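You operate a simulated robot arm through the tools that you are given. There is no shell and no other tool. Be economical: measure what you need, move in short steps, check, and stop when the job is done.

The job below is to be done with a simulated robot arm. You get a single attempt, and the scene is never put back.

TASK
Take the carton that says "pins" from the fourth shelf from the bottom of the blue rack and leave it on the middle shelf of the grey rack. Put the blue scoop from the second shelf from the bottom of the blue rack on the bottom shelf of the blue rack and the green scoop on the middle shelf of the blue rack. Put two of the clods from the middle shelf of the grey rack on the second shelf from the bottom of the blue rack. Take the cup from the top of the filling bench and leave it on the second shelf from the bottom of the grey rack. Stack the jar that says "wheat" from the top of the filling bench on top of the jar marked "mustard". Put two of the tall jars from the middle shelf of the grey rack on the fourth shelf from the bottom of the blue rack. Fetch the tub from the middle shelf of the blue rack and set it on the shelf under the filling bench. Put one of the tags from the bench top of the bag rack on the shelf under the filling bench. Do these in any order. Set down upright: cup, tall jar.

The check looks at the end state, three seconds after you hand in, the way a careful person would. Anything else that was tipped, shoved, dropped, spilled or broken makes it a failure.

THE ROBOT
A 7-joint arm with a three-finger gripper on a trunk, on a base that drives. Base frame: it is fixed to the floor where the robot stands at the start and does not move with it; the origin is under the middle of the robot, x ahead of it, y to its left, z up; the surface under the hand at the start is at about z = 960. Lengths are in mm, angles in rad, forces in N, time in s.
With the tool pointing down near the work surface it reaches from about 100 to 880 mm from the robot's upright axis, wherever it stands. Its first joint turns from -2.897 to 2.897 rad. Places, roughly: bottom shelf of the blue rack [700, -200, 100]; carton [750, 0, 1500]; clod (5x5x4 cm) [800, 1200, 1000]; clod (6x5x4 cm) [600, 1200, 1000]; cup (6x6x7 cm) [600, 2100, 800]; fourth shelf of the blue rack [700, -200, 1400]; jar [750, 2250, 750]; middle shelf of the blue rack [700, -200, 1000]; middle shelf of the grey rack [700, 1000, 1000]; scoop [750, -250, 500]; second shelf of the blue rack [700, -200, 600]; second shelf of the grey rack [700, 1000, 600]; shelf under the filling bench [700, 2500, 200]; tag [-250, 5750, 750]; tall jar [500, 500, 1000]; tub (27x19x17 cm) [700, -400, 1000]. Payload 2.69 kg.
The tool frame sits at the grasp point between the pads (the TCP): z along the fingers, y along the line on which they close. The tips reach 29 mm beyond it. Largest opening 120 mm; the body of the gripper starts 78 mm behind the TCP.
Orientation is that of the tool frame in the base frame, as a unit quaternion [x, y, z, w]. With the fingers straight down and closing along the base's y, the tool's x points along the base's -x, its y along +y and its z along -z.

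THE INTERFACE
- The arm moves only by the tool move_arm. Its argument "targets" is a list of rows, each an object of numbers (a shift or turn left out is 0, a gripper value left out holds the last): "dx", "dy", "dz": the shift along the tool's x, y, z in cm; "wx", "wy", "wz": the turn, a rotation vector about the tool's x, y, z in rad. In form: [{"dx": .., "dy": .., "dz": .., "wx": .., "wy": .., "wz": ..}, ...]. A call has 1 to 8 rows; each row shifts and turns the commanded pose from where the row before left it, along the tool's axes as they then stand. "gripper" is the finger opening in cm, from 0 to 12, set as the call begins (left out, the last holds). Each row takes 0.2 s and may step no farther than 50 mm and 0.15 rad from the row before; otherwise, or with a gripper value out of range, the whole call is refused. Where a pose cannot be reached the arm comes as near as it can. A force on the tool above 40 N (or 10 N above the force at the start of the call, whichever is more), or a blocked arm, ends the call early, and 0.2 s more pass. Each finger halts on what it meets, pressing with about 39 N; the grip force reading is that of the motor and also rises with nothing between the fingers. The clock runs only during rows and for 0.2 s after the last one: add rows that do not move to give the fingers time. The reply holds the time, the measured pose of the TCP, the force on the tool along the base axes, the opening and the grip force, in the units named above and with some noise, with the torque about the TCP (base axes, N m) and any sound that the robot's microphone picked up.
- Cameras (640 x 400 px; columns grow to the right, rows downward): "scene" is now at [247.2, 9.1, 1320.3]; the picture's right is [0.10, -0.99, 0.00], its down [-0.41, -0.04, -0.91] and it looks along [0.91, 0.09, -0.41] (base axes); focal length 214 px, centre (320, 200). "wrist" rides on the gripper at [63, 0, -104] in the tool frame; the picture's right is [0.00, 1.00, 0.00], its down [-0.83, 0.00, -0.56] and it looks along [-0.56, 0.00, 0.83] (tool axes); focal length 275 px, centre (320, 200). There is no depth. A picture from a camera that has moved, and an enlarged one, comes with that camera's place and axes in the base frame and with its lens.
- grab_frame(camera): a new picture of that camera. No time passes.
- move_column(by): slides the trunk up (or, below 0, down) by that many mm; the arm and the scene camera ride with it, the base frame stays. It gives what a move gives, with no picture.
- base_move(legs): drives the robot by 1 to 6 legs, each [ahead, left, turn to the left] in mm, mm and rad, along the robot's own axes; the way and the turn of a leg run together, so that a leg with both is an arc; at most 1500 mm and 3.142 rad a leg. The arm and the cameras ride along, it lands a little off, and it stops where it bumps. It gives what a move gives.
- turn_head(pan, tilt): turns the head with the scene camera to pan (to the left, within 1.501 rad either way) and tilt (down, from -0.506 to 1.204), counted from straight ahead of the robot. It gives what a move gives.
- close_up(camera, box): a new picture of the part [left, top, right, bottom] of that camera's present view, enlarged. No time passes.
- close_job(): hands the job in; it is judged then, once.

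Go step by step. Nothing tells you exact positions but the pictures and the camera data: compare them with the known pose of the tool, close in by small moves and look again before you grip or let go. The budget is 546 turns and 328 pictures, counting those below and the enlarged ones. Unless the task says otherwise, let go and move clear before handing in, and close with one line.

The tools are called as name(argument=value, ...) on one line, values as JSON. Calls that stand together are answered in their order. move_arm: Moves the arm, as the interface text tells. Its arguments: {"type":"object","properties":{"targets":{"type":"array","items":{"type":"object","properties":{"dx":{"type":"number"},"dy":{"type":"number"},"dz":{"type":"number"},"wx":{"type":"number"},"wy":{"type":"number"},"wz":{"type":"number"}}}},"gripper":{"type":"number"}},"required":["targets"]} The other tools are called the same way: move_column (by) slides the trunk up or down; base_move (legs) drives the base; turn_head (pan, tilt) turns the head that bears the scene camera; grab_frame (camera) takes a picture; close_up (camera, box) takes an enlarged picture of a part of a camera's view; close_job () hands the job in.

At the start:

```text
time_s: 0.0
eef_pos: [537.3, -199.7, 999.4]
tool_rot: [0.0, 1.0, -0.001, 0.0]
contact_force: [0.5, 0.0, 0.1]
moment: [-0.02, 0.01, -0.03]
gripper_width: 120.1
gripper_force: 0.0
trunk travel left (down, up): [-550.0, 63.0]
robot x, y, heading: [1.4, -0.6, 0.001]
head pan, tilt: [0.099, 0.421]
```

scene: 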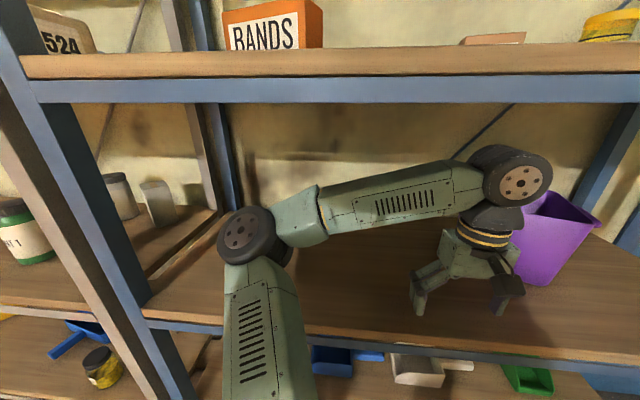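
wrist: 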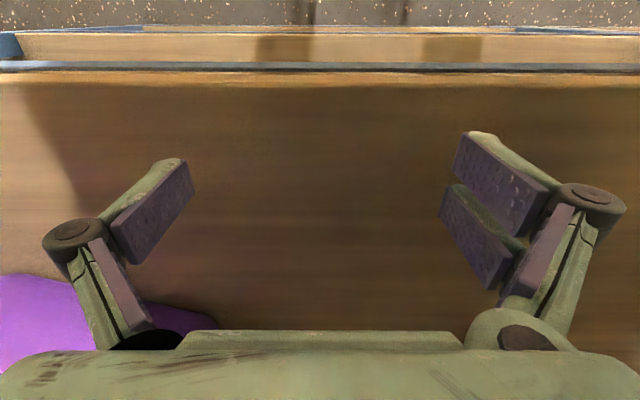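

I see the blue rack ahead with the arm reaching over its middle shelf. First I'll look around to find everything.

turn_head(pan=0, tilt=-0.1)

grab_frame(camera="scene")

turn_head(pan=0.9, tilt=0.4)

grab_frame(camera="scene")

turn_head(pan=-0.3, tilt=0.9)

grab_frame(camera="scene")

```text
time_s: 0.9
eef_pos: [538.2, -199.8, 1000.1]
tool_rot: [0.001, 1.0, -0.001, 0.0]
contact_force: [0.5, -0.3, 0.0]
moment: [-0.03, -0.04, -0.04]
gripper_width: 120.1
gripper_force: 0.0
trunk travel left (down, up): [-550.0, 63.0]
robot x, y, heading: [-0.1, 0.3, 0.003]
head pan, tilt: [0.0, -0.099]
```

```text
325 pictures are left
camera scene: at [242.4, -0.1, 1368.0], right [0.0, -1.0, 0.0], down [0.1, 0.0, -1.0], along [1.0, 0.0, 0.1], focal length 214 px, centre (320, 200)
```

scene: 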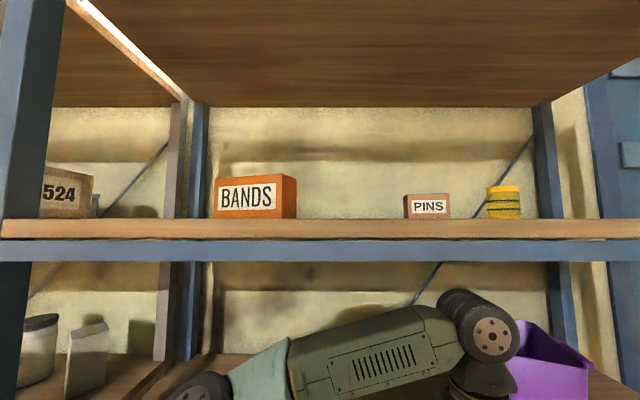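

```text
time_s: 2.1
eef_pos: [538.1, -199.6, 999.8]
tool_rot: [0.0, 1.0, 0.0, 0.0]
contact_force: [0.6, 0.8, -0.1]
moment: [-0.04, -0.03, 0.04]
gripper_width: 120.2
gripper_force: 0.0
trunk travel left (down, up): [-550.0, 63.0]
robot x, y, heading: [-0.8, 0.9, 0.0]
head pan, tilt: [0.901, 0.4]
```

```text
324 pictures are left
camera scene: at [212.9, 72.5, 1322.3], right [0.78, -0.62, 0.0], down [-0.24, -0.3, -0.92], along [0.57, 0.72, -0.39], focal length 214 px, centre (320, 200)
```

scene: 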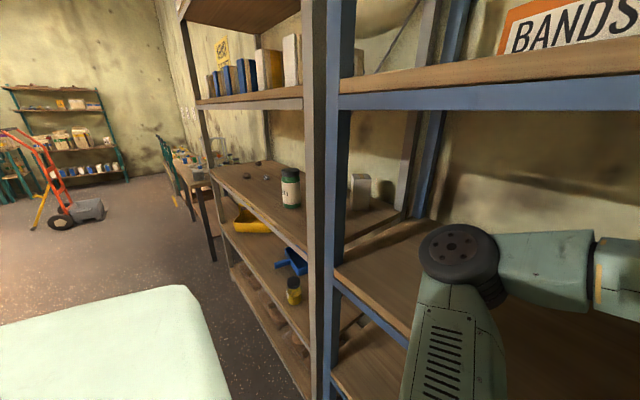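

```text
time_s: 3.5
eef_pos: [536.9, -200.4, 999.7]
tool_rot: [0.0, 1.0, 0.0, 0.001]
contact_force: [-0.5, -1.2, -0.1]
moment: [0.02, 0.02, -0.02]
gripper_width: 120.1
gripper_force: 0.0
trunk travel left (down, up): [-550.0, 63.0]
robot x, y, heading: [0.8, -0.5, 0.002]
head pan, tilt: [-0.3, 0.901]
```

```text
323 pictures are left
camera scene: at [227.4, -22.4, 1279.3], right [-0.29, -0.96, 0.0], down [-0.75, 0.23, -0.62], along [0.59, -0.18, -0.78], focal length 214 px, centre (320, 200)
```

scene: 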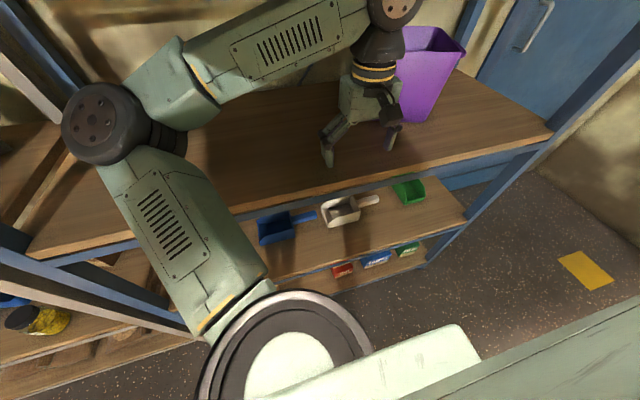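

The blue rack's front edge is near x=500 and its shelves are about 408 mm apart. I'll back out and take wider views.

base_move(legs=[[-400, 0, 0]])

turn_head(pan=-0.2, tilt=0.6)

grab_frame(camera="scene")

turn_head(pan=0.8, tilt=0.4)

grab_frame(camera="scene")

turn_head(pan=1.5, tilt=0.3)

grab_frame(camera="scene")

```text
time_s: 6.0
eef_pos: [140.1, -200.1, 999.8]
tool_rot: [0.001, 1.0, 0.0, 0.0]
contact_force: [-0.1, -0.7, -0.6]
moment: [0.01, -0.03, 0.01]
gripper_width: 120.0
gripper_force: 0.0
trunk travel left (down, up): [-550.0, 63.0]
robot x, y, heading: [-397.0, -1.1, -0.001]
head pan, tilt: [-0.3, 0.901]
```

```text
time_s: 6.8
eef_pos: [139.9, -200.4, 1001.2]
tool_rot: [0.0, 1.0, 0.0, 0.001]
contact_force: [0.4, -0.2, 0.3]
moment: [0.02, -0.03, 0.01]
gripper_width: 119.9
gripper_force: 0.1
trunk travel left (down, up): [-550.0, 63.0]
robot x, y, heading: [-399.8, -1.7, 0.001]
head pan, tilt: [-0.201, 0.6]
```

```text
322 pictures are left
camera scene: at [-156.4, -17.7, 1304.0], right [-0.2, -0.98, 0.0], down [-0.55, 0.11, -0.82], along [0.81, -0.16, -0.57], focal length 214 px, centre (320, 200)
```

scene: 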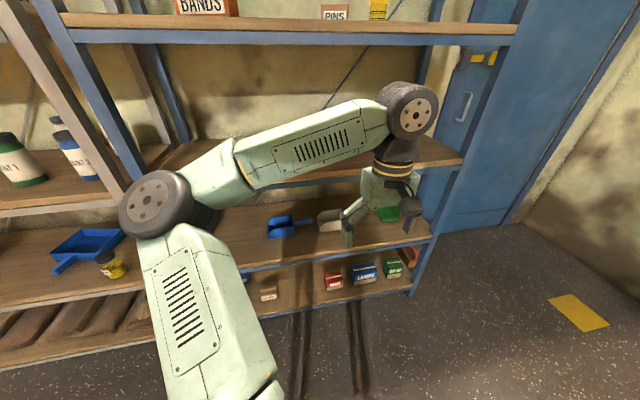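

```text
time_s: 8.1
eef_pos: [141.4, -199.7, 1000.6]
tool_rot: [0.0, 1.0, 0.0, 0.0]
contact_force: [0.3, 0.9, 0.1]
moment: [-0.04, -0.02, 0.0]
gripper_width: 119.9
gripper_force: 0.1
trunk travel left (down, up): [-550.0, 63.0]
robot x, y, heading: [-399.6, 4.5, 0.001]
head pan, tilt: [0.799, 0.4]
```

```text
321 pictures are left
camera scene: at [-178.3, 66.3, 1322.3], right [0.72, -0.7, 0.0], down [-0.27, -0.28, -0.92], along [0.64, 0.66, -0.39], focal length 214 px, centre (320, 200)
```

scene: 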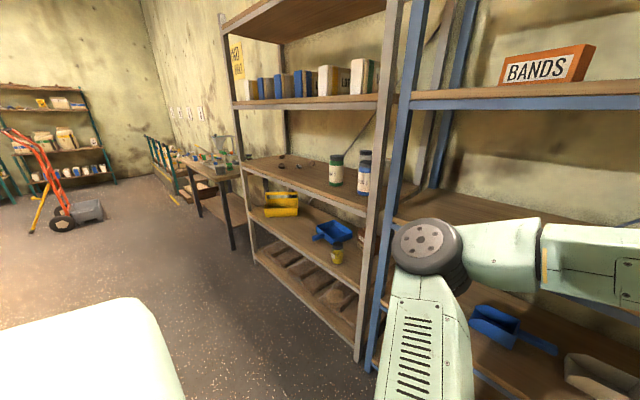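

```text
time_s: 9.2
eef_pos: [139.7, -199.6, 1000.0]
tool_rot: [0.0, 1.0, 0.0, 0.0]
contact_force: [0.9, -0.6, 0.3]
moment: [-0.02, 0.0, 0.01]
gripper_width: 120.0
gripper_force: 0.1
trunk travel left (down, up): [-550.0, 63.0]
robot x, y, heading: [-396.6, -2.3, 0.001]
head pan, tilt: [1.499, 0.3]
```

```text
320 pictures are left
camera scene: at [-236.2, 93.0, 1331.6], right [1.0, -0.07, 0.0], down [-0.02, -0.29, -0.96], along [0.07, 0.95, -0.3], focal length 214 px, centre (320, 200)
```

scene: 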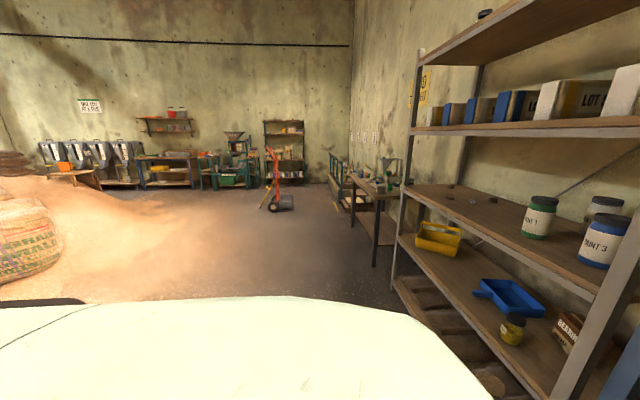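

The scoops are on the second shelf at about y = 10 (blue), -270 (white) and -580 (green). I'll lower the trunk to look at that level.

move_column(by=-380)

turn_head(pan=-0.3, tilt=0.35)

grab_frame(camera="scene")

grab_frame(camera="wrist")

```text
time_s: 12.8
eef_pos: [140.1, -200.1, 619.4]
tool_rot: [0.0, 1.0, 0.0, 0.0]
contact_force: [-0.1, -0.5, 0.7]
moment: [0.0, 0.0, -0.02]
gripper_width: 120.3
gripper_force: 0.0
trunk travel left (down, up): [-170.0, 443.0]
robot x, y, heading: [-398.1, 3.3, 0.003]
head pan, tilt: [1.499, 0.3]
```

```text
time_s: 14.7
eef_pos: [139.2, -199.7, 620.2]
tool_rot: [0.0, 1.0, 0.0, 0.0]
contact_force: [0.2, 0.2, 0.3]
moment: [-0.02, 0.01, -0.01]
gripper_width: 119.9
gripper_force: 0.0
trunk travel left (down, up): [-170.0, 443.0]
robot x, y, heading: [-397.4, 1.1, 0.003]
head pan, tilt: [-0.3, 0.351]
```

```text
319 pictures are left
camera scene: at [-154.0, -27.6, 946.8], right [-0.3, -0.96, 0.0], down [-0.33, 0.1, -0.94], along [0.9, -0.28, -0.34], focal length 214 px, centre (320, 200)
```

scene: 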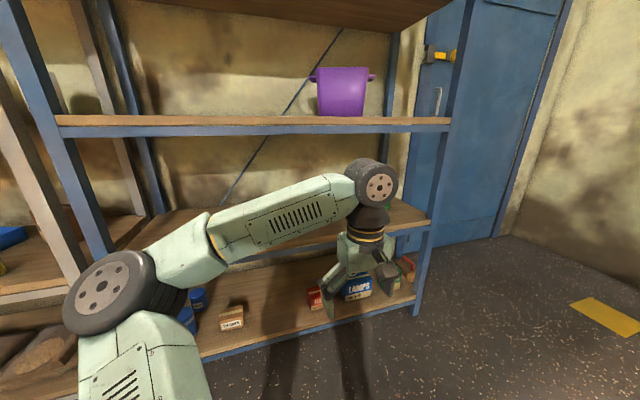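

```text
318 pictures are left
camera wrist: at [76.3, -200.7, 723.8], right [0.0, 1.0, 0.0], down [0.83, 0.0, 0.56], along [0.56, 0.0, -0.83], focal length 275 px, centre (320, 200)
```

wrist: 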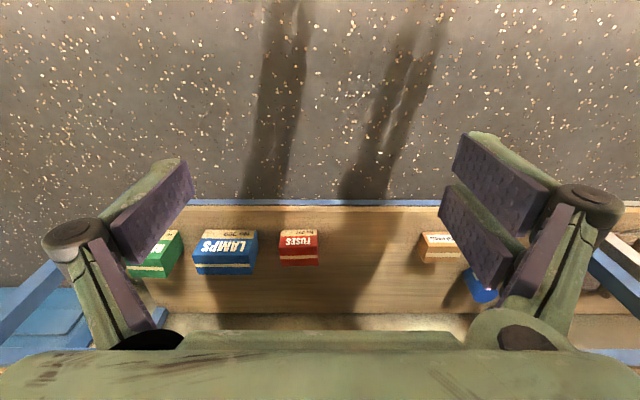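

Bottom shelf (z≈120) has a free stretch around y = -200…+100. Next I'll bring the hand across to y≈-20 and drive up to the shelf front for a look with the wrist camera.

move_arm(targets=[{"dy": 5}, {"dy": 5}, {"dy": 5}, {"dy": 3}])

base_move(legs=[[250, 0, 0]])

grab_frame(camera="wrist")

grab_frame(camera="scene")

```text
time_s: 15.7
eef_pos: [141.2, -17.7, 620.5]
tool_rot: [0.001, 1.0, 0.0, -0.001]
contact_force: [-0.4, 0.1, -0.4]
moment: [0.02, -0.01, 0.01]
gripper_width: 119.9
gripper_force: 0.0
trunk travel left (down, up): [-170.0, 443.0]
robot x, y, heading: [-398.1, -0.6, -0.001]
head pan, tilt: [-0.3, 0.351]
```

```text
time_s: 17.5
eef_pos: [391.5, -22.8, 619.3]
tool_rot: [0.002, 1.0, 0.0, 0.0]
contact_force: [0.0, -1.0, -0.9]
moment: [0.0, -0.01, 0.02]
gripper_width: 119.9
gripper_force: 0.0
trunk travel left (down, up): [-170.0, 443.0]
robot x, y, heading: [-143.7, 3.3, -0.005]
head pan, tilt: [-0.3, 0.351]
```

```text
317 pictures are left
camera wrist: at [329.0, -22.3, 723.7], right [0.0, 1.0, 0.0], down [0.83, 0.0, 0.56], along [0.56, 0.0, -0.83], focal length 275 px, centre (320, 200)
```

wrist: 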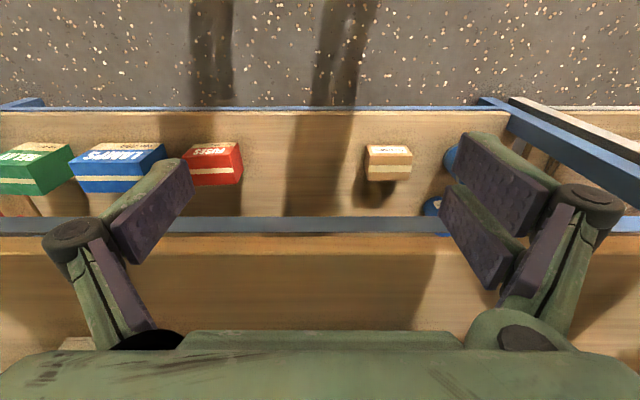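

```text
316 pictures are left
camera scene: at [97.6, -29.6, 946.9], right [-0.3, -0.95, 0.0], down [-0.33, 0.1, -0.94], along [0.9, -0.28, -0.34], focal length 214 px, centre (320, 200)
```

scene: 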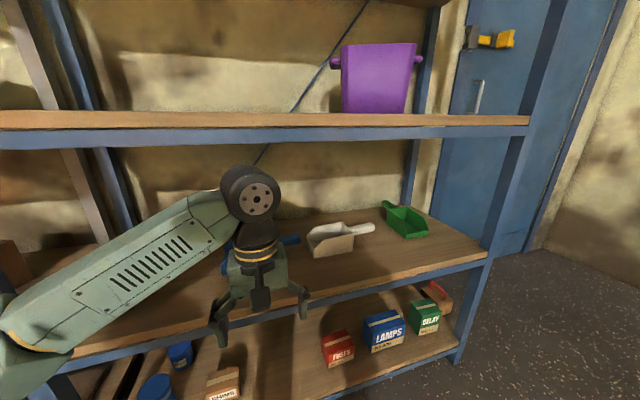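

The hand sits just outside the second shelf (z≈548). I'll push the hand 130 mm forward over the shelf and look.

move_arm(targets=[{"dz": -2}, {"dx": -5}, {"dx": -5}, {"dx": -4}])

grab_frame(camera="wrist")

turn_head(pan=0.0, tilt=0.5)

grab_frame(camera="scene")

```text
time_s: 18.5
eef_pos: [532.7, -21.0, 642.2]
tool_rot: [0.003, 1.0, -0.001, 0.0]
contact_force: [0.2, 0.6, 0.5]
moment: [0.0, 0.03, -0.04]
gripper_width: 119.7
gripper_force: 0.1
trunk travel left (down, up): [-170.0, 443.0]
robot x, y, heading: [-147.6, -1.1, -0.007]
head pan, tilt: [-0.3, 0.351]
```

```text
315 pictures are left
camera wrist: at [469.5, -21.7, 745.7], right [0.0, 1.0, 0.0], down [0.83, 0.0, 0.56], along [0.56, 0.0, -0.83], focal length 275 px, centre (320, 200)
```

wrist: 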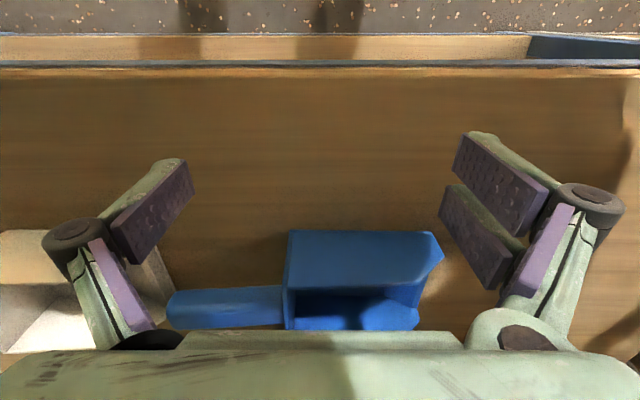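

```text
time_s: 19.3
eef_pos: [533.0, -21.0, 642.0]
tool_rot: [0.002, 1.0, 0.0, -0.001]
contact_force: [-0.4, 0.2, 0.9]
moment: [0.02, 0.04, 0.02]
gripper_width: 120.2
gripper_force: 0.0
trunk travel left (down, up): [-170.0, 443.0]
robot x, y, heading: [-146.3, 0.3, -0.006]
head pan, tilt: [0.0, 0.499]
```

```text
314 pictures are left
camera scene: at [99.8, -2.1, 933.2], right [-0.01, -1.0, 0.0], down [-0.48, 0.0, -0.88], along [0.88, -0.01, -0.48], focal length 214 px, centre (320, 200)
```

scene: 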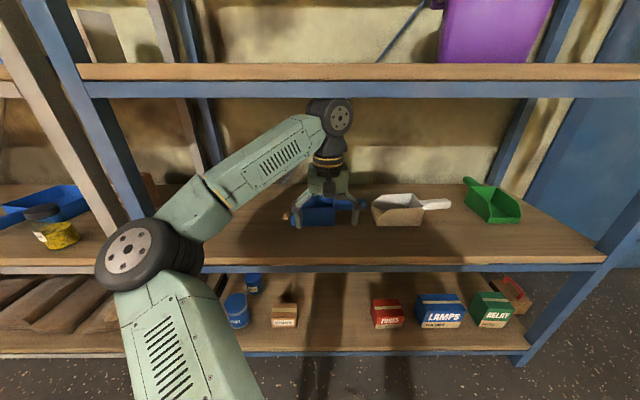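

The blue scoop's bowl spans roughly y -52…75, x 643…745, with its handle at x≈694 reaching to y≈-150. I'll turn the hand 90° so it closes along x and can take the handle.

move_arm(targets=[{"wz": -0.15, "dz": -1}, {"wz": -0.15, "dz": -1}, {"wz": -0.15}, {"wz": -0.15}, {"wz": -0.15}, {"wz": -0.15}, {"wz": -0.15}, {"wz": -0.15}])

move_arm(targets=[{"wz": -0.15}, {"wz": -0.15}, {"wz": -0.0708}, {"dx": -2}])

grab_frame(camera="wrist")

grab_frame(camera="scene")

```text
time_s: 21.1
eef_pos: [532.5, -21.9, 659.5]
tool_rot: [-0.564, 0.826, 0.0, 0.001]
contact_force: [-0.6, -0.4, -0.6]
moment: [-0.03, -0.02, 0.01]
gripper_width: 120.1
gripper_force: 0.1
trunk travel left (down, up): [-170.0, 443.0]
robot x, y, heading: [-148.1, -1.4, -0.004]
head pan, tilt: [0.0, 0.499]
```

```text
time_s: 22.1
eef_pos: [531.6, -3.2, 659.4]
tool_rot: [-0.706, 0.709, 0.0, 0.0]
contact_force: [0.1, 0.0, -0.3]
moment: [0.02, 0.0, 0.01]
gripper_width: 119.9
gripper_force: 0.1
trunk travel left (down, up): [-170.0, 443.0]
robot x, y, heading: [-145.5, 1.4, -0.005]
head pan, tilt: [0.0, 0.499]
```

```text
313 pictures are left
camera wrist: at [530.8, -67.1, 763.4], right [-1.0, 0.0, 0.0], down [0.0, 0.83, 0.56], along [0.0, 0.56, -0.83], focal length 275 px, centre (320, 200)
```

wrist: 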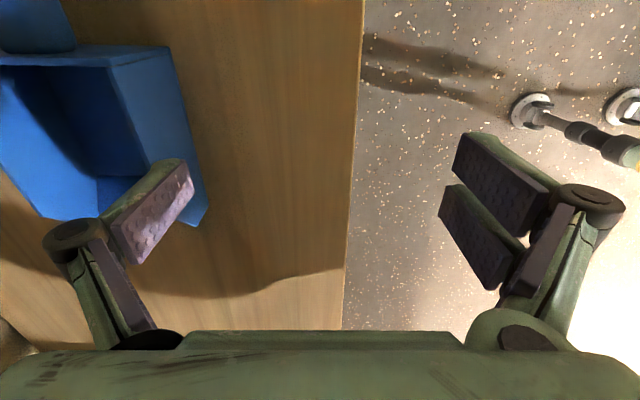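

```text
312 pictures are left
camera scene: at [99.8, -2.1, 933.2], right [-0.01, -1.0, 0.0], down [-0.48, 0.0, -0.88], along [0.88, 0.0, -0.48], focal length 214 px, centre (320, 200)
```

scene: 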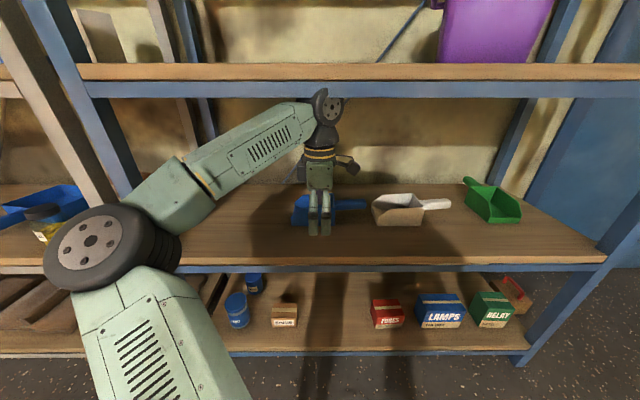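

The wrist is close under the middle shelf's beam, so I'll drop slightly, shift to y≈-75, and advance part way.

move_arm(targets=[{"dz": 1}, {"dx": 4}, {"dx": 3.2}, {"dy": -4}, {"dy": -3}])

grab_frame(camera="wrist")

close_up(camera="scene", box=[240, 60, 480, 260])

```text
time_s: 23.3
eef_pos: [603.1, -75.4, 650.6]
tool_rot: [-0.705, 0.709, 0.0, 0.0]
contact_force: [-0.1, 0.1, 0.3]
moment: [0.03, -0.02, 0.0]
gripper_width: 120.0
gripper_force: 0.0
trunk travel left (down, up): [-170.0, 443.0]
robot x, y, heading: [-147.0, 2.9, -0.006]
head pan, tilt: [0.0, 0.499]
```

```text
311 pictures are left
camera wrist: at [602.0, -138.8, 754.7], right [-1.0, 0.0, 0.0], down [0.0, 0.83, 0.56], along [0.0, 0.56, -0.83], focal length 275 px, centre (320, 200)
```

wrist: 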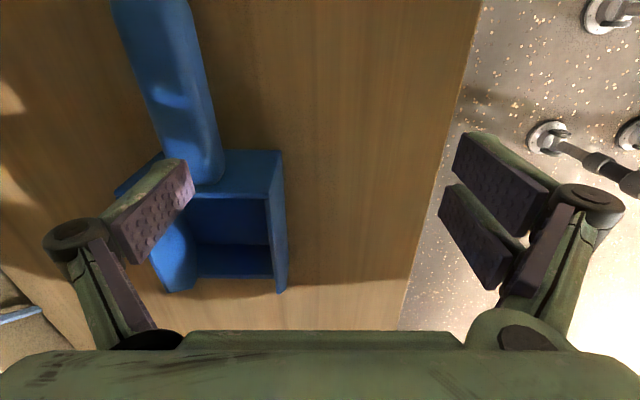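

```text
2.00 times, centred on (360, 160) of scene
camera zoom: at [99.7, -2.0, 933.2], right [-0.01, -1.0, 0.0], down [-0.48, 0.0, -0.88], along [0.88, 0.0, -0.48], focal length 429 px, centre (240, 280)
```

zoom: 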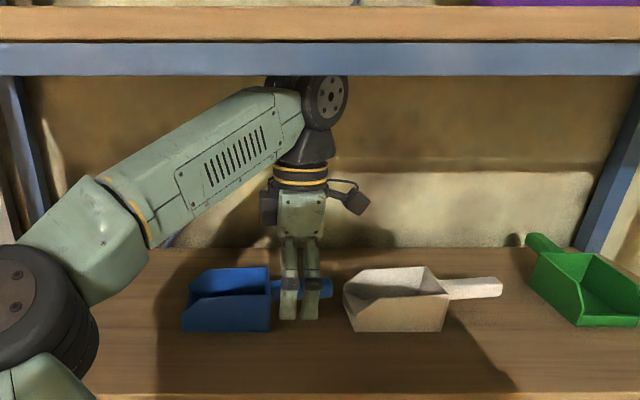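

The handle is centred near x≈682, top at z≈595, with the bowl's back wall at y≈-48. I'll centre over it and descend to grip.

move_arm(targets=[{"dy": -4, "dz": 0.5}, {"dy": -3.9, "dz": 0.5}, {"dz": 2}])

grab_frame(camera="wrist")

```text
time_s: 24.1
eef_pos: [680.8, -76.8, 619.4]
tool_rot: [-0.706, 0.708, 0.0, 0.001]
contact_force: [0.3, 0.5, -0.2]
moment: [0.03, -0.03, -0.03]
gripper_width: 120.0
gripper_force: 0.1
trunk travel left (down, up): [-170.0, 443.0]
robot x, y, heading: [-147.6, 1.6, -0.011]
head pan, tilt: [0.0, 0.499]
```

```text
309 pictures are left
camera wrist: at [680.7, -139.2, 722.7], right [-1.0, 0.0, 0.0], down [0.0, 0.83, 0.56], along [0.0, 0.56, -0.83], focal length 275 px, centre (320, 200)
```

wrist: 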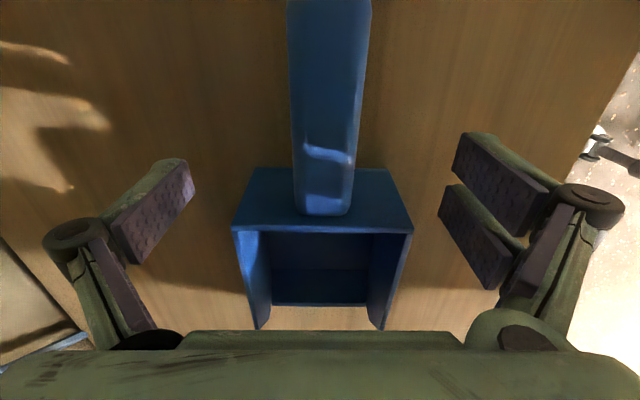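

Handle is centred between the fingers. I'll shift 8 mm away from the bowl, descend and close.

move_arm(targets=[{"dx": 0.8, "dz": 1}, {"dz": 1.2}, {"dz": 1}])

move_arm(targets=[{}, {}, {}, {}, {}, {}, {}], gripper=0)

grab_frame(camera="wrist")

```text
time_s: 24.9
eef_pos: [679.6, -83.2, 588.2]
tool_rot: [-0.704, 0.71, 0.0, 0.0]
contact_force: [0.1, -0.4, -0.4]
moment: [0.01, 0.0, -0.02]
gripper_width: 119.9
gripper_force: 0.1
trunk travel left (down, up): [-170.0, 443.0]
robot x, y, heading: [-147.8, -2.0, -0.007]
head pan, tilt: [0.0, 0.499]
```

```text
time_s: 26.5
eef_pos: [679.3, -83.9, 588.4]
tool_rot: [-0.704, 0.71, 0.0, 0.0]
contact_force: [-0.7, -0.5, 0.4]
moment: [0.02, 0.02, -0.04]
gripper_width: 28.2
gripper_force: 27.3
trunk travel left (down, up): [-170.0, 443.0]
robot x, y, heading: [-146.2, 0.4, -0.009]
head pan, tilt: [0.0, 0.499]
```

```text
308 pictures are left
camera wrist: at [679.7, -147.8, 692.2], right [-1.0, 0.0, 0.0], down [0.0, 0.83, 0.56], along [0.0, 0.56, -0.83], focal length 275 px, centre (320, 200)
```

wrist: 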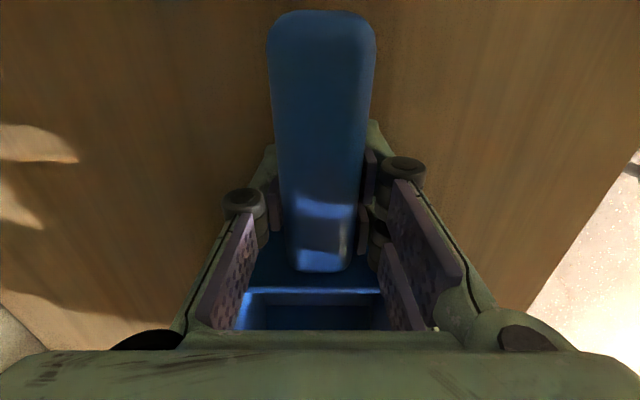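

Gripped (28 mm). Lift a little, and back the base out.

move_arm(targets=[{"dz": -1.5}, {"dz": -1.5}])

base_move(legs=[[-320, 0, 0]])

grab_frame(camera="wrist")

move_column(by=-168)

grab_frame(camera="scene")

```text
time_s: 27.1
eef_pos: [680.7, -82.4, 619.0]
tool_rot: [-0.705, 0.71, -0.001, 0.0]
contact_force: [0.6, -0.5, -2.1]
moment: [-0.08, 0.01, -0.03]
gripper_width: 27.8
gripper_force: 38.8
trunk travel left (down, up): [-170.0, 443.0]
robot x, y, heading: [-147.1, -3.3, -0.006]
head pan, tilt: [0.0, 0.499]
```

```text
time_s: 29.2
eef_pos: [367.6, -79.3, 618.4]
tool_rot: [-0.706, 0.708, -0.001, 0.0]
contact_force: [0.4, -1.0, -1.2]
moment: [-0.05, 0.0, -0.02]
gripper_width: 27.9
gripper_force: 39.1
trunk travel left (down, up): [-170.0, 443.0]
robot x, y, heading: [-458.8, 3.0, -0.001]
head pan, tilt: [0.0, 0.499]
```

```text
307 pictures are left
camera wrist: at [367.2, -142.6, 722.2], right [-1.0, 0.0, 0.0], down [0.0, 0.83, 0.56], along [0.0, 0.56, -0.83], focal length 275 px, centre (320, 200)
```

wrist: 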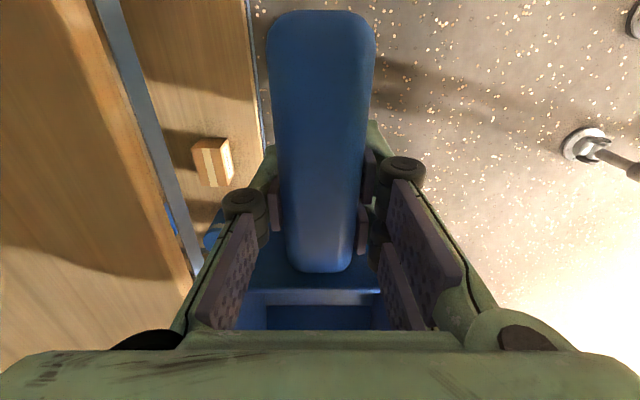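

```text
time_s: 31.3
eef_pos: [365.0, -82.9, 536.2]
tool_rot: [-0.704, 0.71, -0.003, 0.005]
contact_force: [-0.4, 0.2, 0.3]
moment: [-0.07, 0.02, -0.02]
gripper_width: 28.0
gripper_force: 38.5
trunk travel left (down, up): [-77.0, 536.0]
robot x, y, heading: [-458.4, 1.7, 0.004]
head pan, tilt: [0.0, 0.499]
stopped: the arm was blocked; the commanded pose is now the measured one
```

```text
306 pictures are left
camera scene: at [-218.7, -1.1, 845.0], right [0.0, -1.0, 0.0], down [-0.47, 0.0, -0.88], along [0.88, 0.0, -0.47], focal length 214 px, centre (320, 200)
```

scene: 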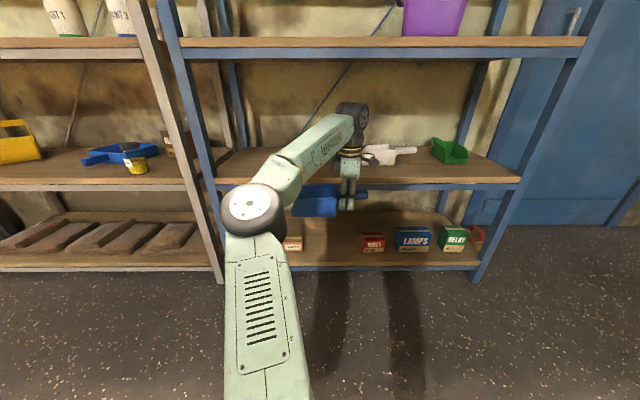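

The trunk stopped early, though the tool feels no load. Perhaps an arm link is touching the robot's own deck, so I'll look down.

turn_head(pan=0.4, tilt=1.2)

grab_frame(camera="scene")

```text
time_s: 32.4
eef_pos: [364.5, -84.7, 537.0]
tool_rot: [-0.704, 0.711, -0.003, 0.006]
contact_force: [-0.6, 0.0, -0.8]
moment: [-0.09, 0.04, 0.02]
gripper_width: 27.9
gripper_force: 38.6
trunk travel left (down, up): [-77.0, 536.0]
robot x, y, heading: [-462.1, 3.0, -0.002]
head pan, tilt: [0.4, 1.201]
```

```text
305 pictures are left
camera scene: at [-257.4, 20.8, 791.1], right [0.39, -0.92, 0.0], down [-0.86, -0.36, -0.37], along [0.34, 0.14, -0.93], focal length 214 px, centre (320, 200)
```

scene: 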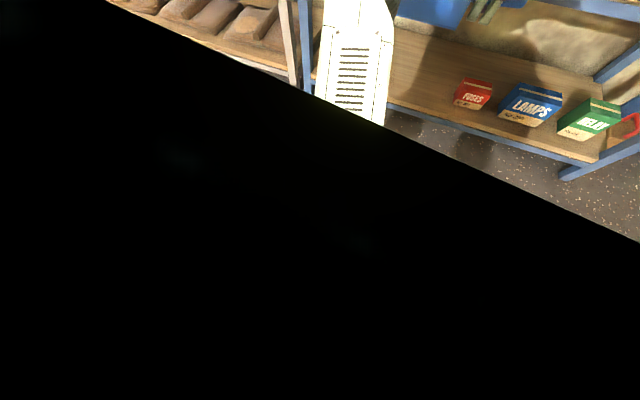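

I want a side view of the arm and the deck to understand what is touching.

turn_head(pan=0.6, tilt=0.75)

grab_frame(camera="scene")

turn_head(pan=-0.6, tilt=0.9)

grab_frame(camera="scene")

```text
time_s: 33.3
eef_pos: [366.3, -85.2, 535.9]
tool_rot: [-0.703, 0.711, -0.003, 0.006]
contact_force: [0.0, -0.1, -0.9]
moment: [-0.08, -0.01, -0.03]
gripper_width: 27.9
gripper_force: 39.4
trunk travel left (down, up): [-77.0, 536.0]
robot x, y, heading: [-456.8, -3.8, 0.004]
head pan, tilt: [0.6, 0.75]
```

```text
304 pictures are left
camera scene: at [-240.3, 45.9, 822.8], right [0.56, -0.83, 0.0], down [-0.56, -0.38, -0.73], along [0.61, 0.41, -0.68], focal length 214 px, centre (320, 200)
```

scene: 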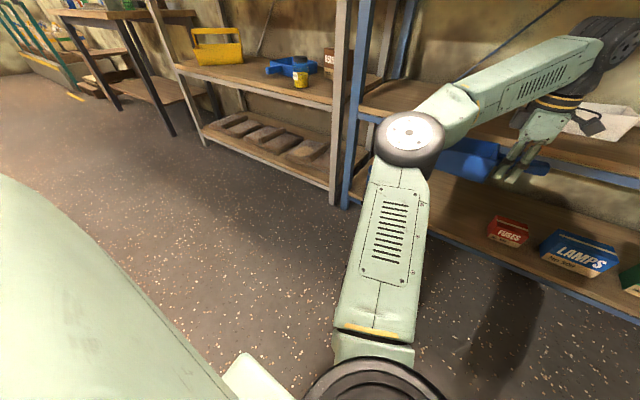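

```text
time_s: 34.7
eef_pos: [365.1, -84.2, 536.4]
tool_rot: [-0.704, 0.71, -0.003, 0.004]
contact_force: [0.9, 0.2, -1.0]
moment: [-0.07, -0.01, 0.01]
gripper_width: 27.8
gripper_force: 38.8
trunk travel left (down, up): [-77.0, 536.0]
robot x, y, heading: [-461.3, -0.6, -0.005]
head pan, tilt: [-0.6, 0.901]
```

```text
303 pictures are left
camera scene: at [-246.2, -43.4, 810.8], right [-0.57, -0.82, 0.0], down [-0.64, 0.44, -0.62], along [0.52, -0.35, -0.78], focal length 214 px, centre (320, 200)
```

scene: 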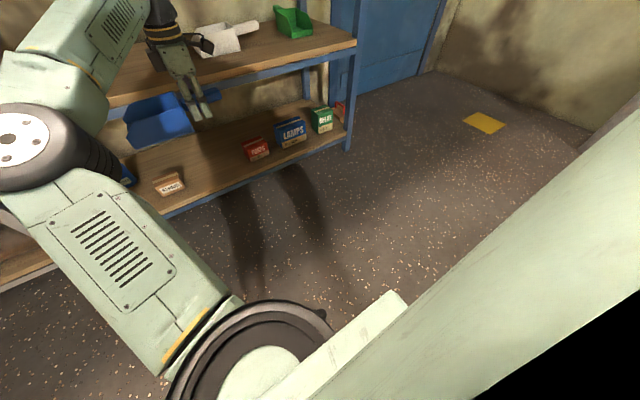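

Nothing obvious is touching. I'll back off 60 mm further from the rack and retry the trunk in a small step.

base_move(legs=[[-60, 0, 0]])

move_column(by=-20)

```text
time_s: 35.6
eef_pos: [304.6, -85.8, 535.8]
tool_rot: [-0.702, 0.712, -0.002, 0.005]
contact_force: [0.6, 0.0, -1.7]
moment: [-0.05, -0.03, 0.0]
gripper_width: 27.8
gripper_force: 38.6
trunk travel left (down, up): [-77.0, 536.0]
robot x, y, heading: [-521.0, 1.5, 0.003]
head pan, tilt: [-0.6, 0.901]
```

```text
time_s: 36.3
eef_pos: [302.1, -88.5, 540.4]
tool_rot: [-0.701, 0.713, -0.005, 0.01]
contact_force: [-0.2, 0.0, -1.0]
moment: [-0.03, 0.01, -0.02]
gripper_width: 28.1
gripper_force: 38.9
trunk travel left (down, up): [-57.0, 556.0]
robot x, y, heading: [-520.4, -0.5, -0.008]
head pan, tilt: [-0.6, 0.901]
```

The trunk moved down while the hand rose slightly, so an arm link is resting on the robot's own base. I'll raise the trunk back and lower the hand with the arm instead.

move_column(by=93)

move_arm(targets=[{"dz": 5}, {"dz": 5}, {"dz": 5}, {"dz": 5}, {"dz": 5}])

turn_head(pan=0.3, tilt=0.8)

grab_frame(camera="scene")

```text
time_s: 37.6
eef_pos: [306.2, -85.3, 600.7]
tool_rot: [-0.703, 0.711, -0.001, 0.003]
contact_force: [-0.2, -0.6, -1.7]
moment: [-0.08, -0.04, -0.01]
gripper_width: 27.9
gripper_force: 39.2
trunk travel left (down, up): [-150.0, 463.0]
robot x, y, heading: [-520.7, 0.5, -0.004]
head pan, tilt: [-0.6, 0.901]
```

```text
time_s: 38.8
eef_pos: [305.4, -83.7, 351.5]
tool_rot: [-0.702, 0.712, -0.002, 0.004]
contact_force: [0.3, 0.3, -0.2]
moment: [-0.09, 0.02, 0.0]
gripper_width: 28.0
gripper_force: 38.6
trunk travel left (down, up): [-150.0, 463.0]
robot x, y, heading: [-520.5, -2.7, -0.003]
head pan, tilt: [-0.6, 0.901]
```

```text
time_s: 40.0
eef_pos: [306.9, -84.6, 352.3]
tool_rot: [-0.702, 0.712, -0.001, 0.003]
contact_force: [-0.1, 0.6, -0.8]
moment: [-0.07, 0.0, 0.02]
gripper_width: 28.1
gripper_force: 39.6
trunk travel left (down, up): [-150.0, 463.0]
robot x, y, heading: [-522.2, -1.5, -0.005]
head pan, tilt: [0.3, 0.799]
```

```text
302 pictures are left
camera scene: at [-289.2, 23.6, 887.5], right [0.29, -0.96, 0.0], down [-0.69, -0.21, -0.7], along [0.67, 0.2, -0.72], focal length 214 px, centre (320, 200)
```

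scene: 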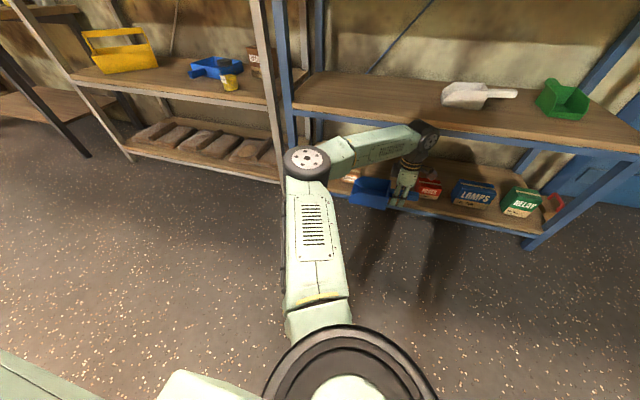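

Clear here. I'll turn the hand back so the scoop's handle points to the robot, which needs less width between the cartons on the bottom shelf, and then lower it.

move_arm(targets=[{"wz": 0.15}, {"wz": 0.15}, {"wz": 0.15}, {"wz": 0.15}, {"wz": 0.15}, {"wz": 0.15}, {"wz": 0.15}, {"wz": 0.15}])

move_arm(targets=[{"wz": 0.15}, {"wz": 0.15}, {"wz": 0.07}, {"dz": 4}, {"dz": 5}, {"dz": 5}])

grab_frame(camera="scene")

grab_frame(camera="wrist")

```text
time_s: 41.8
eef_pos: [306.1, -85.1, 351.7]
tool_rot: [-0.177, 0.984, 0.001, 0.002]
contact_force: [0.2, 0.4, -1.1]
moment: [-0.03, 0.09, 0.0]
gripper_width: 28.1
gripper_force: 39.0
trunk travel left (down, up): [-150.0, 463.0]
robot x, y, heading: [-520.6, 2.3, -0.003]
head pan, tilt: [0.3, 0.799]
```

```text
time_s: 43.2
eef_pos: [307.2, -82.2, 212.0]
tool_rot: [0.006, 1.0, 0.0, 0.005]
contact_force: [0.0, 0.9, -1.0]
moment: [-0.02, 0.08, 0.0]
gripper_width: 27.8
gripper_force: 38.9
trunk travel left (down, up): [-150.0, 463.0]
robot x, y, heading: [-522.6, -1.9, -0.005]
head pan, tilt: [0.3, 0.799]
```

```text
301 pictures are left
camera scene: at [-289.4, 23.7, 887.7], right [0.29, -0.96, 0.0], down [-0.69, -0.21, -0.7], along [0.67, 0.2, -0.72], focal length 214 px, centre (320, 200)
```

scene: 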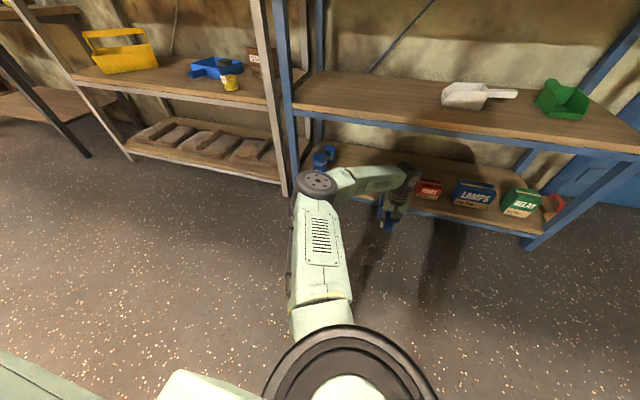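

```text
300 pictures are left
camera wrist: at [243.6, -82.3, 315.9], right [0.01, 1.0, 0.0], down [0.83, -0.01, 0.56], along [0.56, 0.0, -0.83], focal length 275 px, centre (320, 200)
```

wrist: 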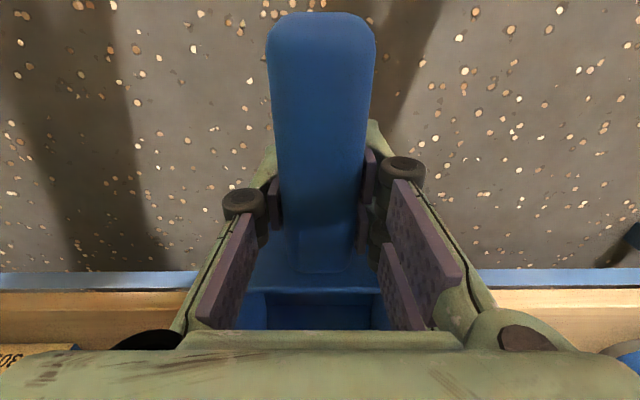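

The bottom shelf surface is about z=117 and the scoop's base is about 172. I'll approach mostly by extending the arm so that the forearm stays low under the second shelf's beam.

base_move(legs=[[130, 0, 0]])

move_arm(targets=[{"dx": -4}, {"dx": -4}])

turn_head(pan=-0.2, tilt=0.6)

grab_frame(camera="scene")

```text
time_s: 44.5
eef_pos: [435.4, -81.0, 211.9]
tool_rot: [0.004, 1.0, 0.001, 0.002]
contact_force: [0.2, 0.4, -1.3]
moment: [-0.02, 0.1, -0.04]
gripper_width: 27.9
gripper_force: 38.9
trunk travel left (down, up): [-150.0, 463.0]
robot x, y, heading: [-396.5, -2.4, -0.003]
head pan, tilt: [0.3, 0.799]
```

```text
time_s: 45.1
eef_pos: [517.3, -80.9, 211.2]
tool_rot: [0.006, 1.0, 0.001, 0.002]
contact_force: [1.2, 0.4, -1.2]
moment: [-0.07, 0.07, -0.01]
gripper_width: 27.3
gripper_force: 38.0
trunk travel left (down, up): [-150.0, 463.0]
robot x, y, heading: [-394.7, 1.6, -0.004]
head pan, tilt: [0.3, 0.799]
```

```text
time_s: 46.0
eef_pos: [515.8, -80.8, 212.6]
tool_rot: [0.005, 1.0, 0.001, 0.002]
contact_force: [0.1, 0.6, -1.0]
moment: [-0.01, 0.06, -0.01]
gripper_width: 28.0
gripper_force: 39.5
trunk travel left (down, up): [-150.0, 463.0]
robot x, y, heading: [-396.7, -2.5, -0.003]
head pan, tilt: [-0.201, 0.6]
```

```text
299 pictures are left
camera scene: at [-152.3, -17.7, 904.4], right [-0.2, -0.98, 0.0], down [-0.55, 0.11, -0.82], along [0.81, -0.17, -0.57], focal length 214 px, centre (320, 200)
```

scene: 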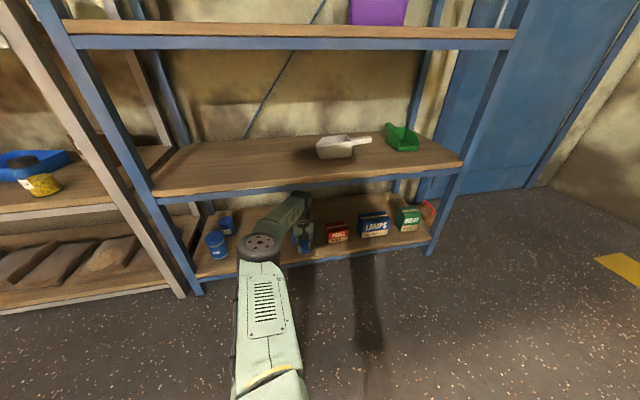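

move_arm(targets=[{"dx": -2, "dz": 0.5}, {"dx": -2.5, "dz": 0.5}, {"dx": -2.5, "dz": 0.5}])

close_up(camera="scene", box=[180, 160, 420, 310])

grab_frame(camera="wrist")

```text
time_s: 46.8
eef_pos: [538.4, -83.1, 204.7]
tool_rot: [0.006, 1.0, 0.001, 0.003]
contact_force: [-0.8, -0.6, -1.1]
moment: [0.01, 0.06, -0.04]
gripper_width: 27.9
gripper_force: 39.2
out of reach, approached as far as the arm can: row 2, 3
trunk travel left (down, up): [-150.0, 463.0]
robot x, y, heading: [-395.1, -0.8, 0.002]
head pan, tilt: [-0.201, 0.6]
```

```text
2.67 times, centred on (300, 235) of scene
camera zoom: at [-152.4, -17.7, 904.4], right [-0.2, -0.98, 0.0], down [-0.55, 0.11, -0.82], along [0.81, -0.17, -0.57], focal length 572 px, centre (373, 107)
```

zoom: 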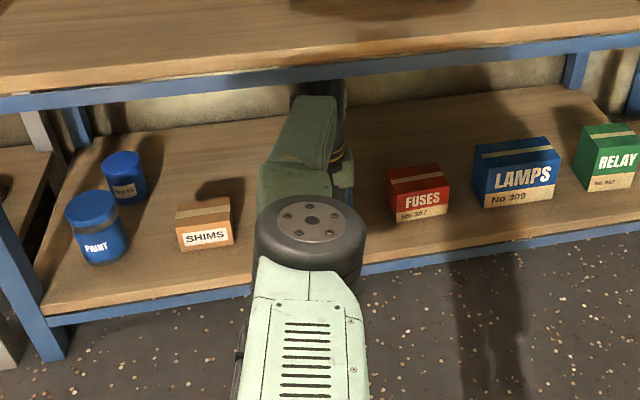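

```text
297 pictures are left
camera wrist: at [474.9, -82.4, 309.1], right [0.01, 1.0, 0.0], down [0.83, -0.01, 0.56], along [0.56, 0.0, -0.83], focal length 275 px, centre (320, 200)
```

wrist: 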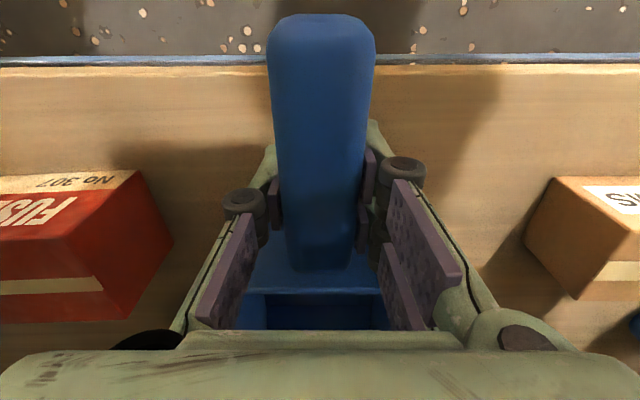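

The arm reached its limit at x=538. Driving the base 65 mm forward finishes the approach; cartons either side leave room.

base_move(legs=[[65, 0, 0]])

move_arm(targets=[{"dz": 2}, {"dz": 1.5}])

grab_frame(camera="wrist")

close_up(camera="scene", box=[180, 160, 420, 310])

```text
time_s: 47.8
eef_pos: [603.2, -82.7, 206.0]
tool_rot: [0.006, 1.0, 0.0, 0.003]
contact_force: [0.4, 0.1, -1.4]
moment: [0.0, 0.09, -0.04]
gripper_width: 27.8
gripper_force: 38.8
trunk travel left (down, up): [-150.0, 463.0]
robot x, y, heading: [-330.8, -0.1, -0.003]
head pan, tilt: [-0.201, 0.6]
```

```text
time_s: 48.4
eef_pos: [597.0, -82.5, 177.8]
tool_rot: [0.006, 1.0, 0.0, 0.005]
contact_force: [-5.8, -1.2, 25.8]
moment: [0.02, -0.65, -0.09]
gripper_width: 27.8
gripper_force: 38.9
out of reach, approached as far as the arm can: row 2
trunk travel left (down, up): [-150.0, 463.0]
robot x, y, heading: [-329.4, 1.4, -0.003]
head pan, tilt: [-0.201, 0.6]
```

```text
296 pictures are left
camera wrist: at [532.8, -82.4, 280.8], right [0.01, 1.0, 0.0], down [0.82, 0.0, 0.57], along [0.57, 0.0, -0.82], focal length 275 px, centre (320, 200)
```

wrist: 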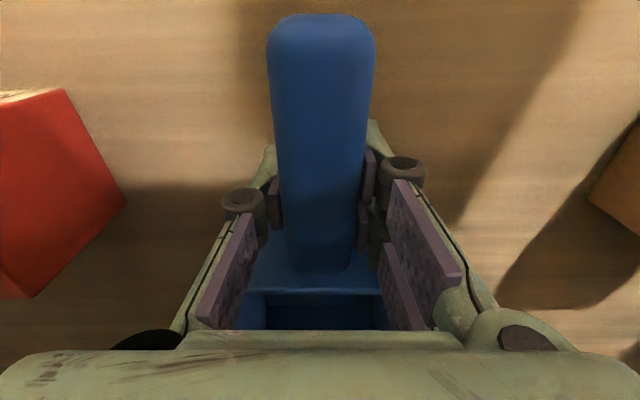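

```text
2.67 times, centred on (300, 235) of scene
camera zoom: at [-89.9, -18.0, 905.8], right [-0.2, -0.98, 0.0], down [-0.55, 0.11, -0.83], along [0.81, -0.17, -0.56], focal length 572 px, centre (373, 107)
```

zoom: 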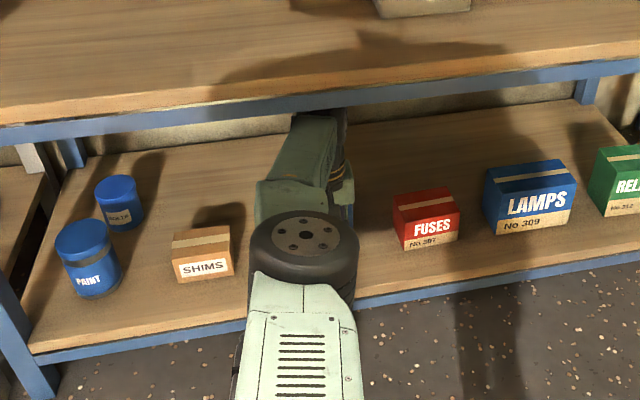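

Contact at z≈178 matches an even shelf pitch (bottom shelf ≈136). The scoop rests on the shelf, so I'll ease off and open the fingers.

move_arm(targets=[{"dz": -0.4}, {}])

move_arm(targets=[{}, {}, {}, {}], gripper=7)

grab_frame(camera="wrist")

```text
time_s: 49.0
eef_pos: [596.5, -82.0, 177.1]
tool_rot: [0.005, 1.0, 0.0, 0.005]
contact_force: [4.2, -5.2, 15.8]
moment: [-0.07, -0.69, -0.15]
gripper_width: 28.0
gripper_force: 39.1
trunk travel left (down, up): [-150.0, 463.0]
robot x, y, heading: [-329.0, 3.1, -0.002]
head pan, tilt: [-0.201, 0.6]
```

```text
time_s: 50.0
eef_pos: [596.2, -79.7, 175.5]
tool_rot: [0.005, 1.0, 0.001, 0.002]
contact_force: [-0.2, -0.2, -0.1]
moment: [0.02, -0.03, -0.01]
gripper_width: 70.0
gripper_force: 0.0
trunk travel left (down, up): [-150.0, 463.0]
robot x, y, heading: [-329.0, 0.8, -0.0]
head pan, tilt: [-0.201, 0.6]
```

```text
294 pictures are left
camera wrist: at [532.0, -81.2, 279.1], right [0.01, 1.0, 0.0], down [0.83, -0.01, 0.56], along [0.56, 0.0, -0.83], focal length 275 px, centre (320, 200)
```

wrist: 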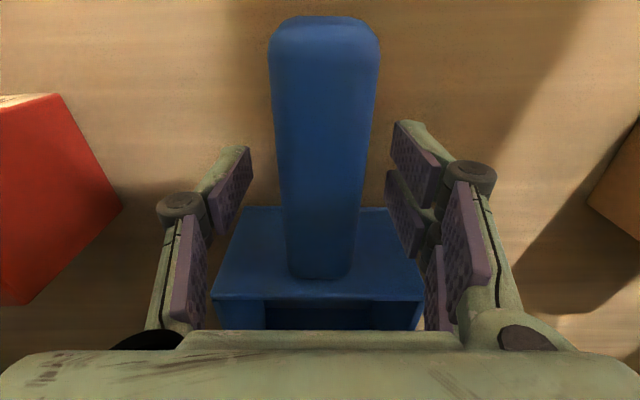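

Released cleanly. Back straight out (the fingers straddle the handle), then raise the hand again.

base_move(legs=[[-260, 0, 0]])

move_arm(targets=[{"dz": -5}, {"dz": -5}, {"dz": -5}, {"dz": -5}, {"dz": -5}, {"dz": -5}, {"dz": -5}, {"dz": -5}], gripper=12)

move_arm(targets=[{"dz": -5, "dx": 3}])

base_move(legs=[[0, -420, 0]])

turn_head(pan=0, tilt=0.5)

grab_frame(camera="scene")

```text
time_s: 51.9
eef_pos: [330.9, -78.2, 176.5]
tool_rot: [0.003, 1.0, 0.001, 0.003]
contact_force: [-0.5, 0.6, -0.2]
moment: [-0.01, 0.02, 0.02]
gripper_width: 70.2
gripper_force: 0.0
trunk travel left (down, up): [-150.0, 463.0]
robot x, y, heading: [-598.4, -1.9, -0.0]
head pan, tilt: [-0.201, 0.6]
```

```text
time_s: 53.7
eef_pos: [313.0, -76.7, 569.3]
tool_rot: [0.004, 1.0, 0.001, 0.003]
contact_force: [0.0, 0.5, -0.8]
moment: [-0.01, 0.03, 0.0]
gripper_width: 119.8
gripper_force: 0.1
out of reach, approached as far as the arm can: row 8
trunk travel left (down, up): [-150.0, 463.0]
robot x, y, heading: [-597.3, 0.5, -0.0]
head pan, tilt: [-0.201, 0.6]
```

```text
refused: row 1 steps farther than a row can; nothing moved
```

```text
time_s: 57.4
eef_pos: [313.2, -491.6, 568.3]
tool_rot: [0.003, 1.0, 0.001, 0.003]
contact_force: [-0.3, -0.4, -0.1]
moment: [0.0, -0.01, 0.02]
gripper_width: 120.0
gripper_force: 0.1
trunk travel left (down, up): [-150.0, 463.0]
robot x, y, heading: [-596.7, -415.1, -0.001]
head pan, tilt: [-0.201, 0.6]
```

```text
time_s: 58.2
eef_pos: [314.3, -492.0, 568.4]
tool_rot: [0.004, 1.0, 0.001, 0.003]
contact_force: [0.4, 0.3, -0.3]
moment: [-0.02, 0.01, -0.01]
gripper_width: 120.3
gripper_force: 0.1
trunk travel left (down, up): [-150.0, 463.0]
robot x, y, heading: [-595.1, -415.1, 0.0]
head pan, tilt: [0.0, 0.499]
```

```text
293 pictures are left
camera scene: at [-349.0, -415.4, 913.5], right [0.0, -1.0, 0.0], down [-0.48, 0.0, -0.88], along [0.88, 0.0, -0.48], focal length 214 px, centre (320, 200)
```

scene: 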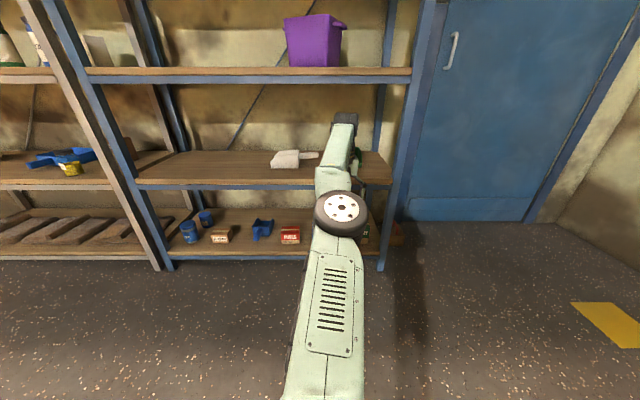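

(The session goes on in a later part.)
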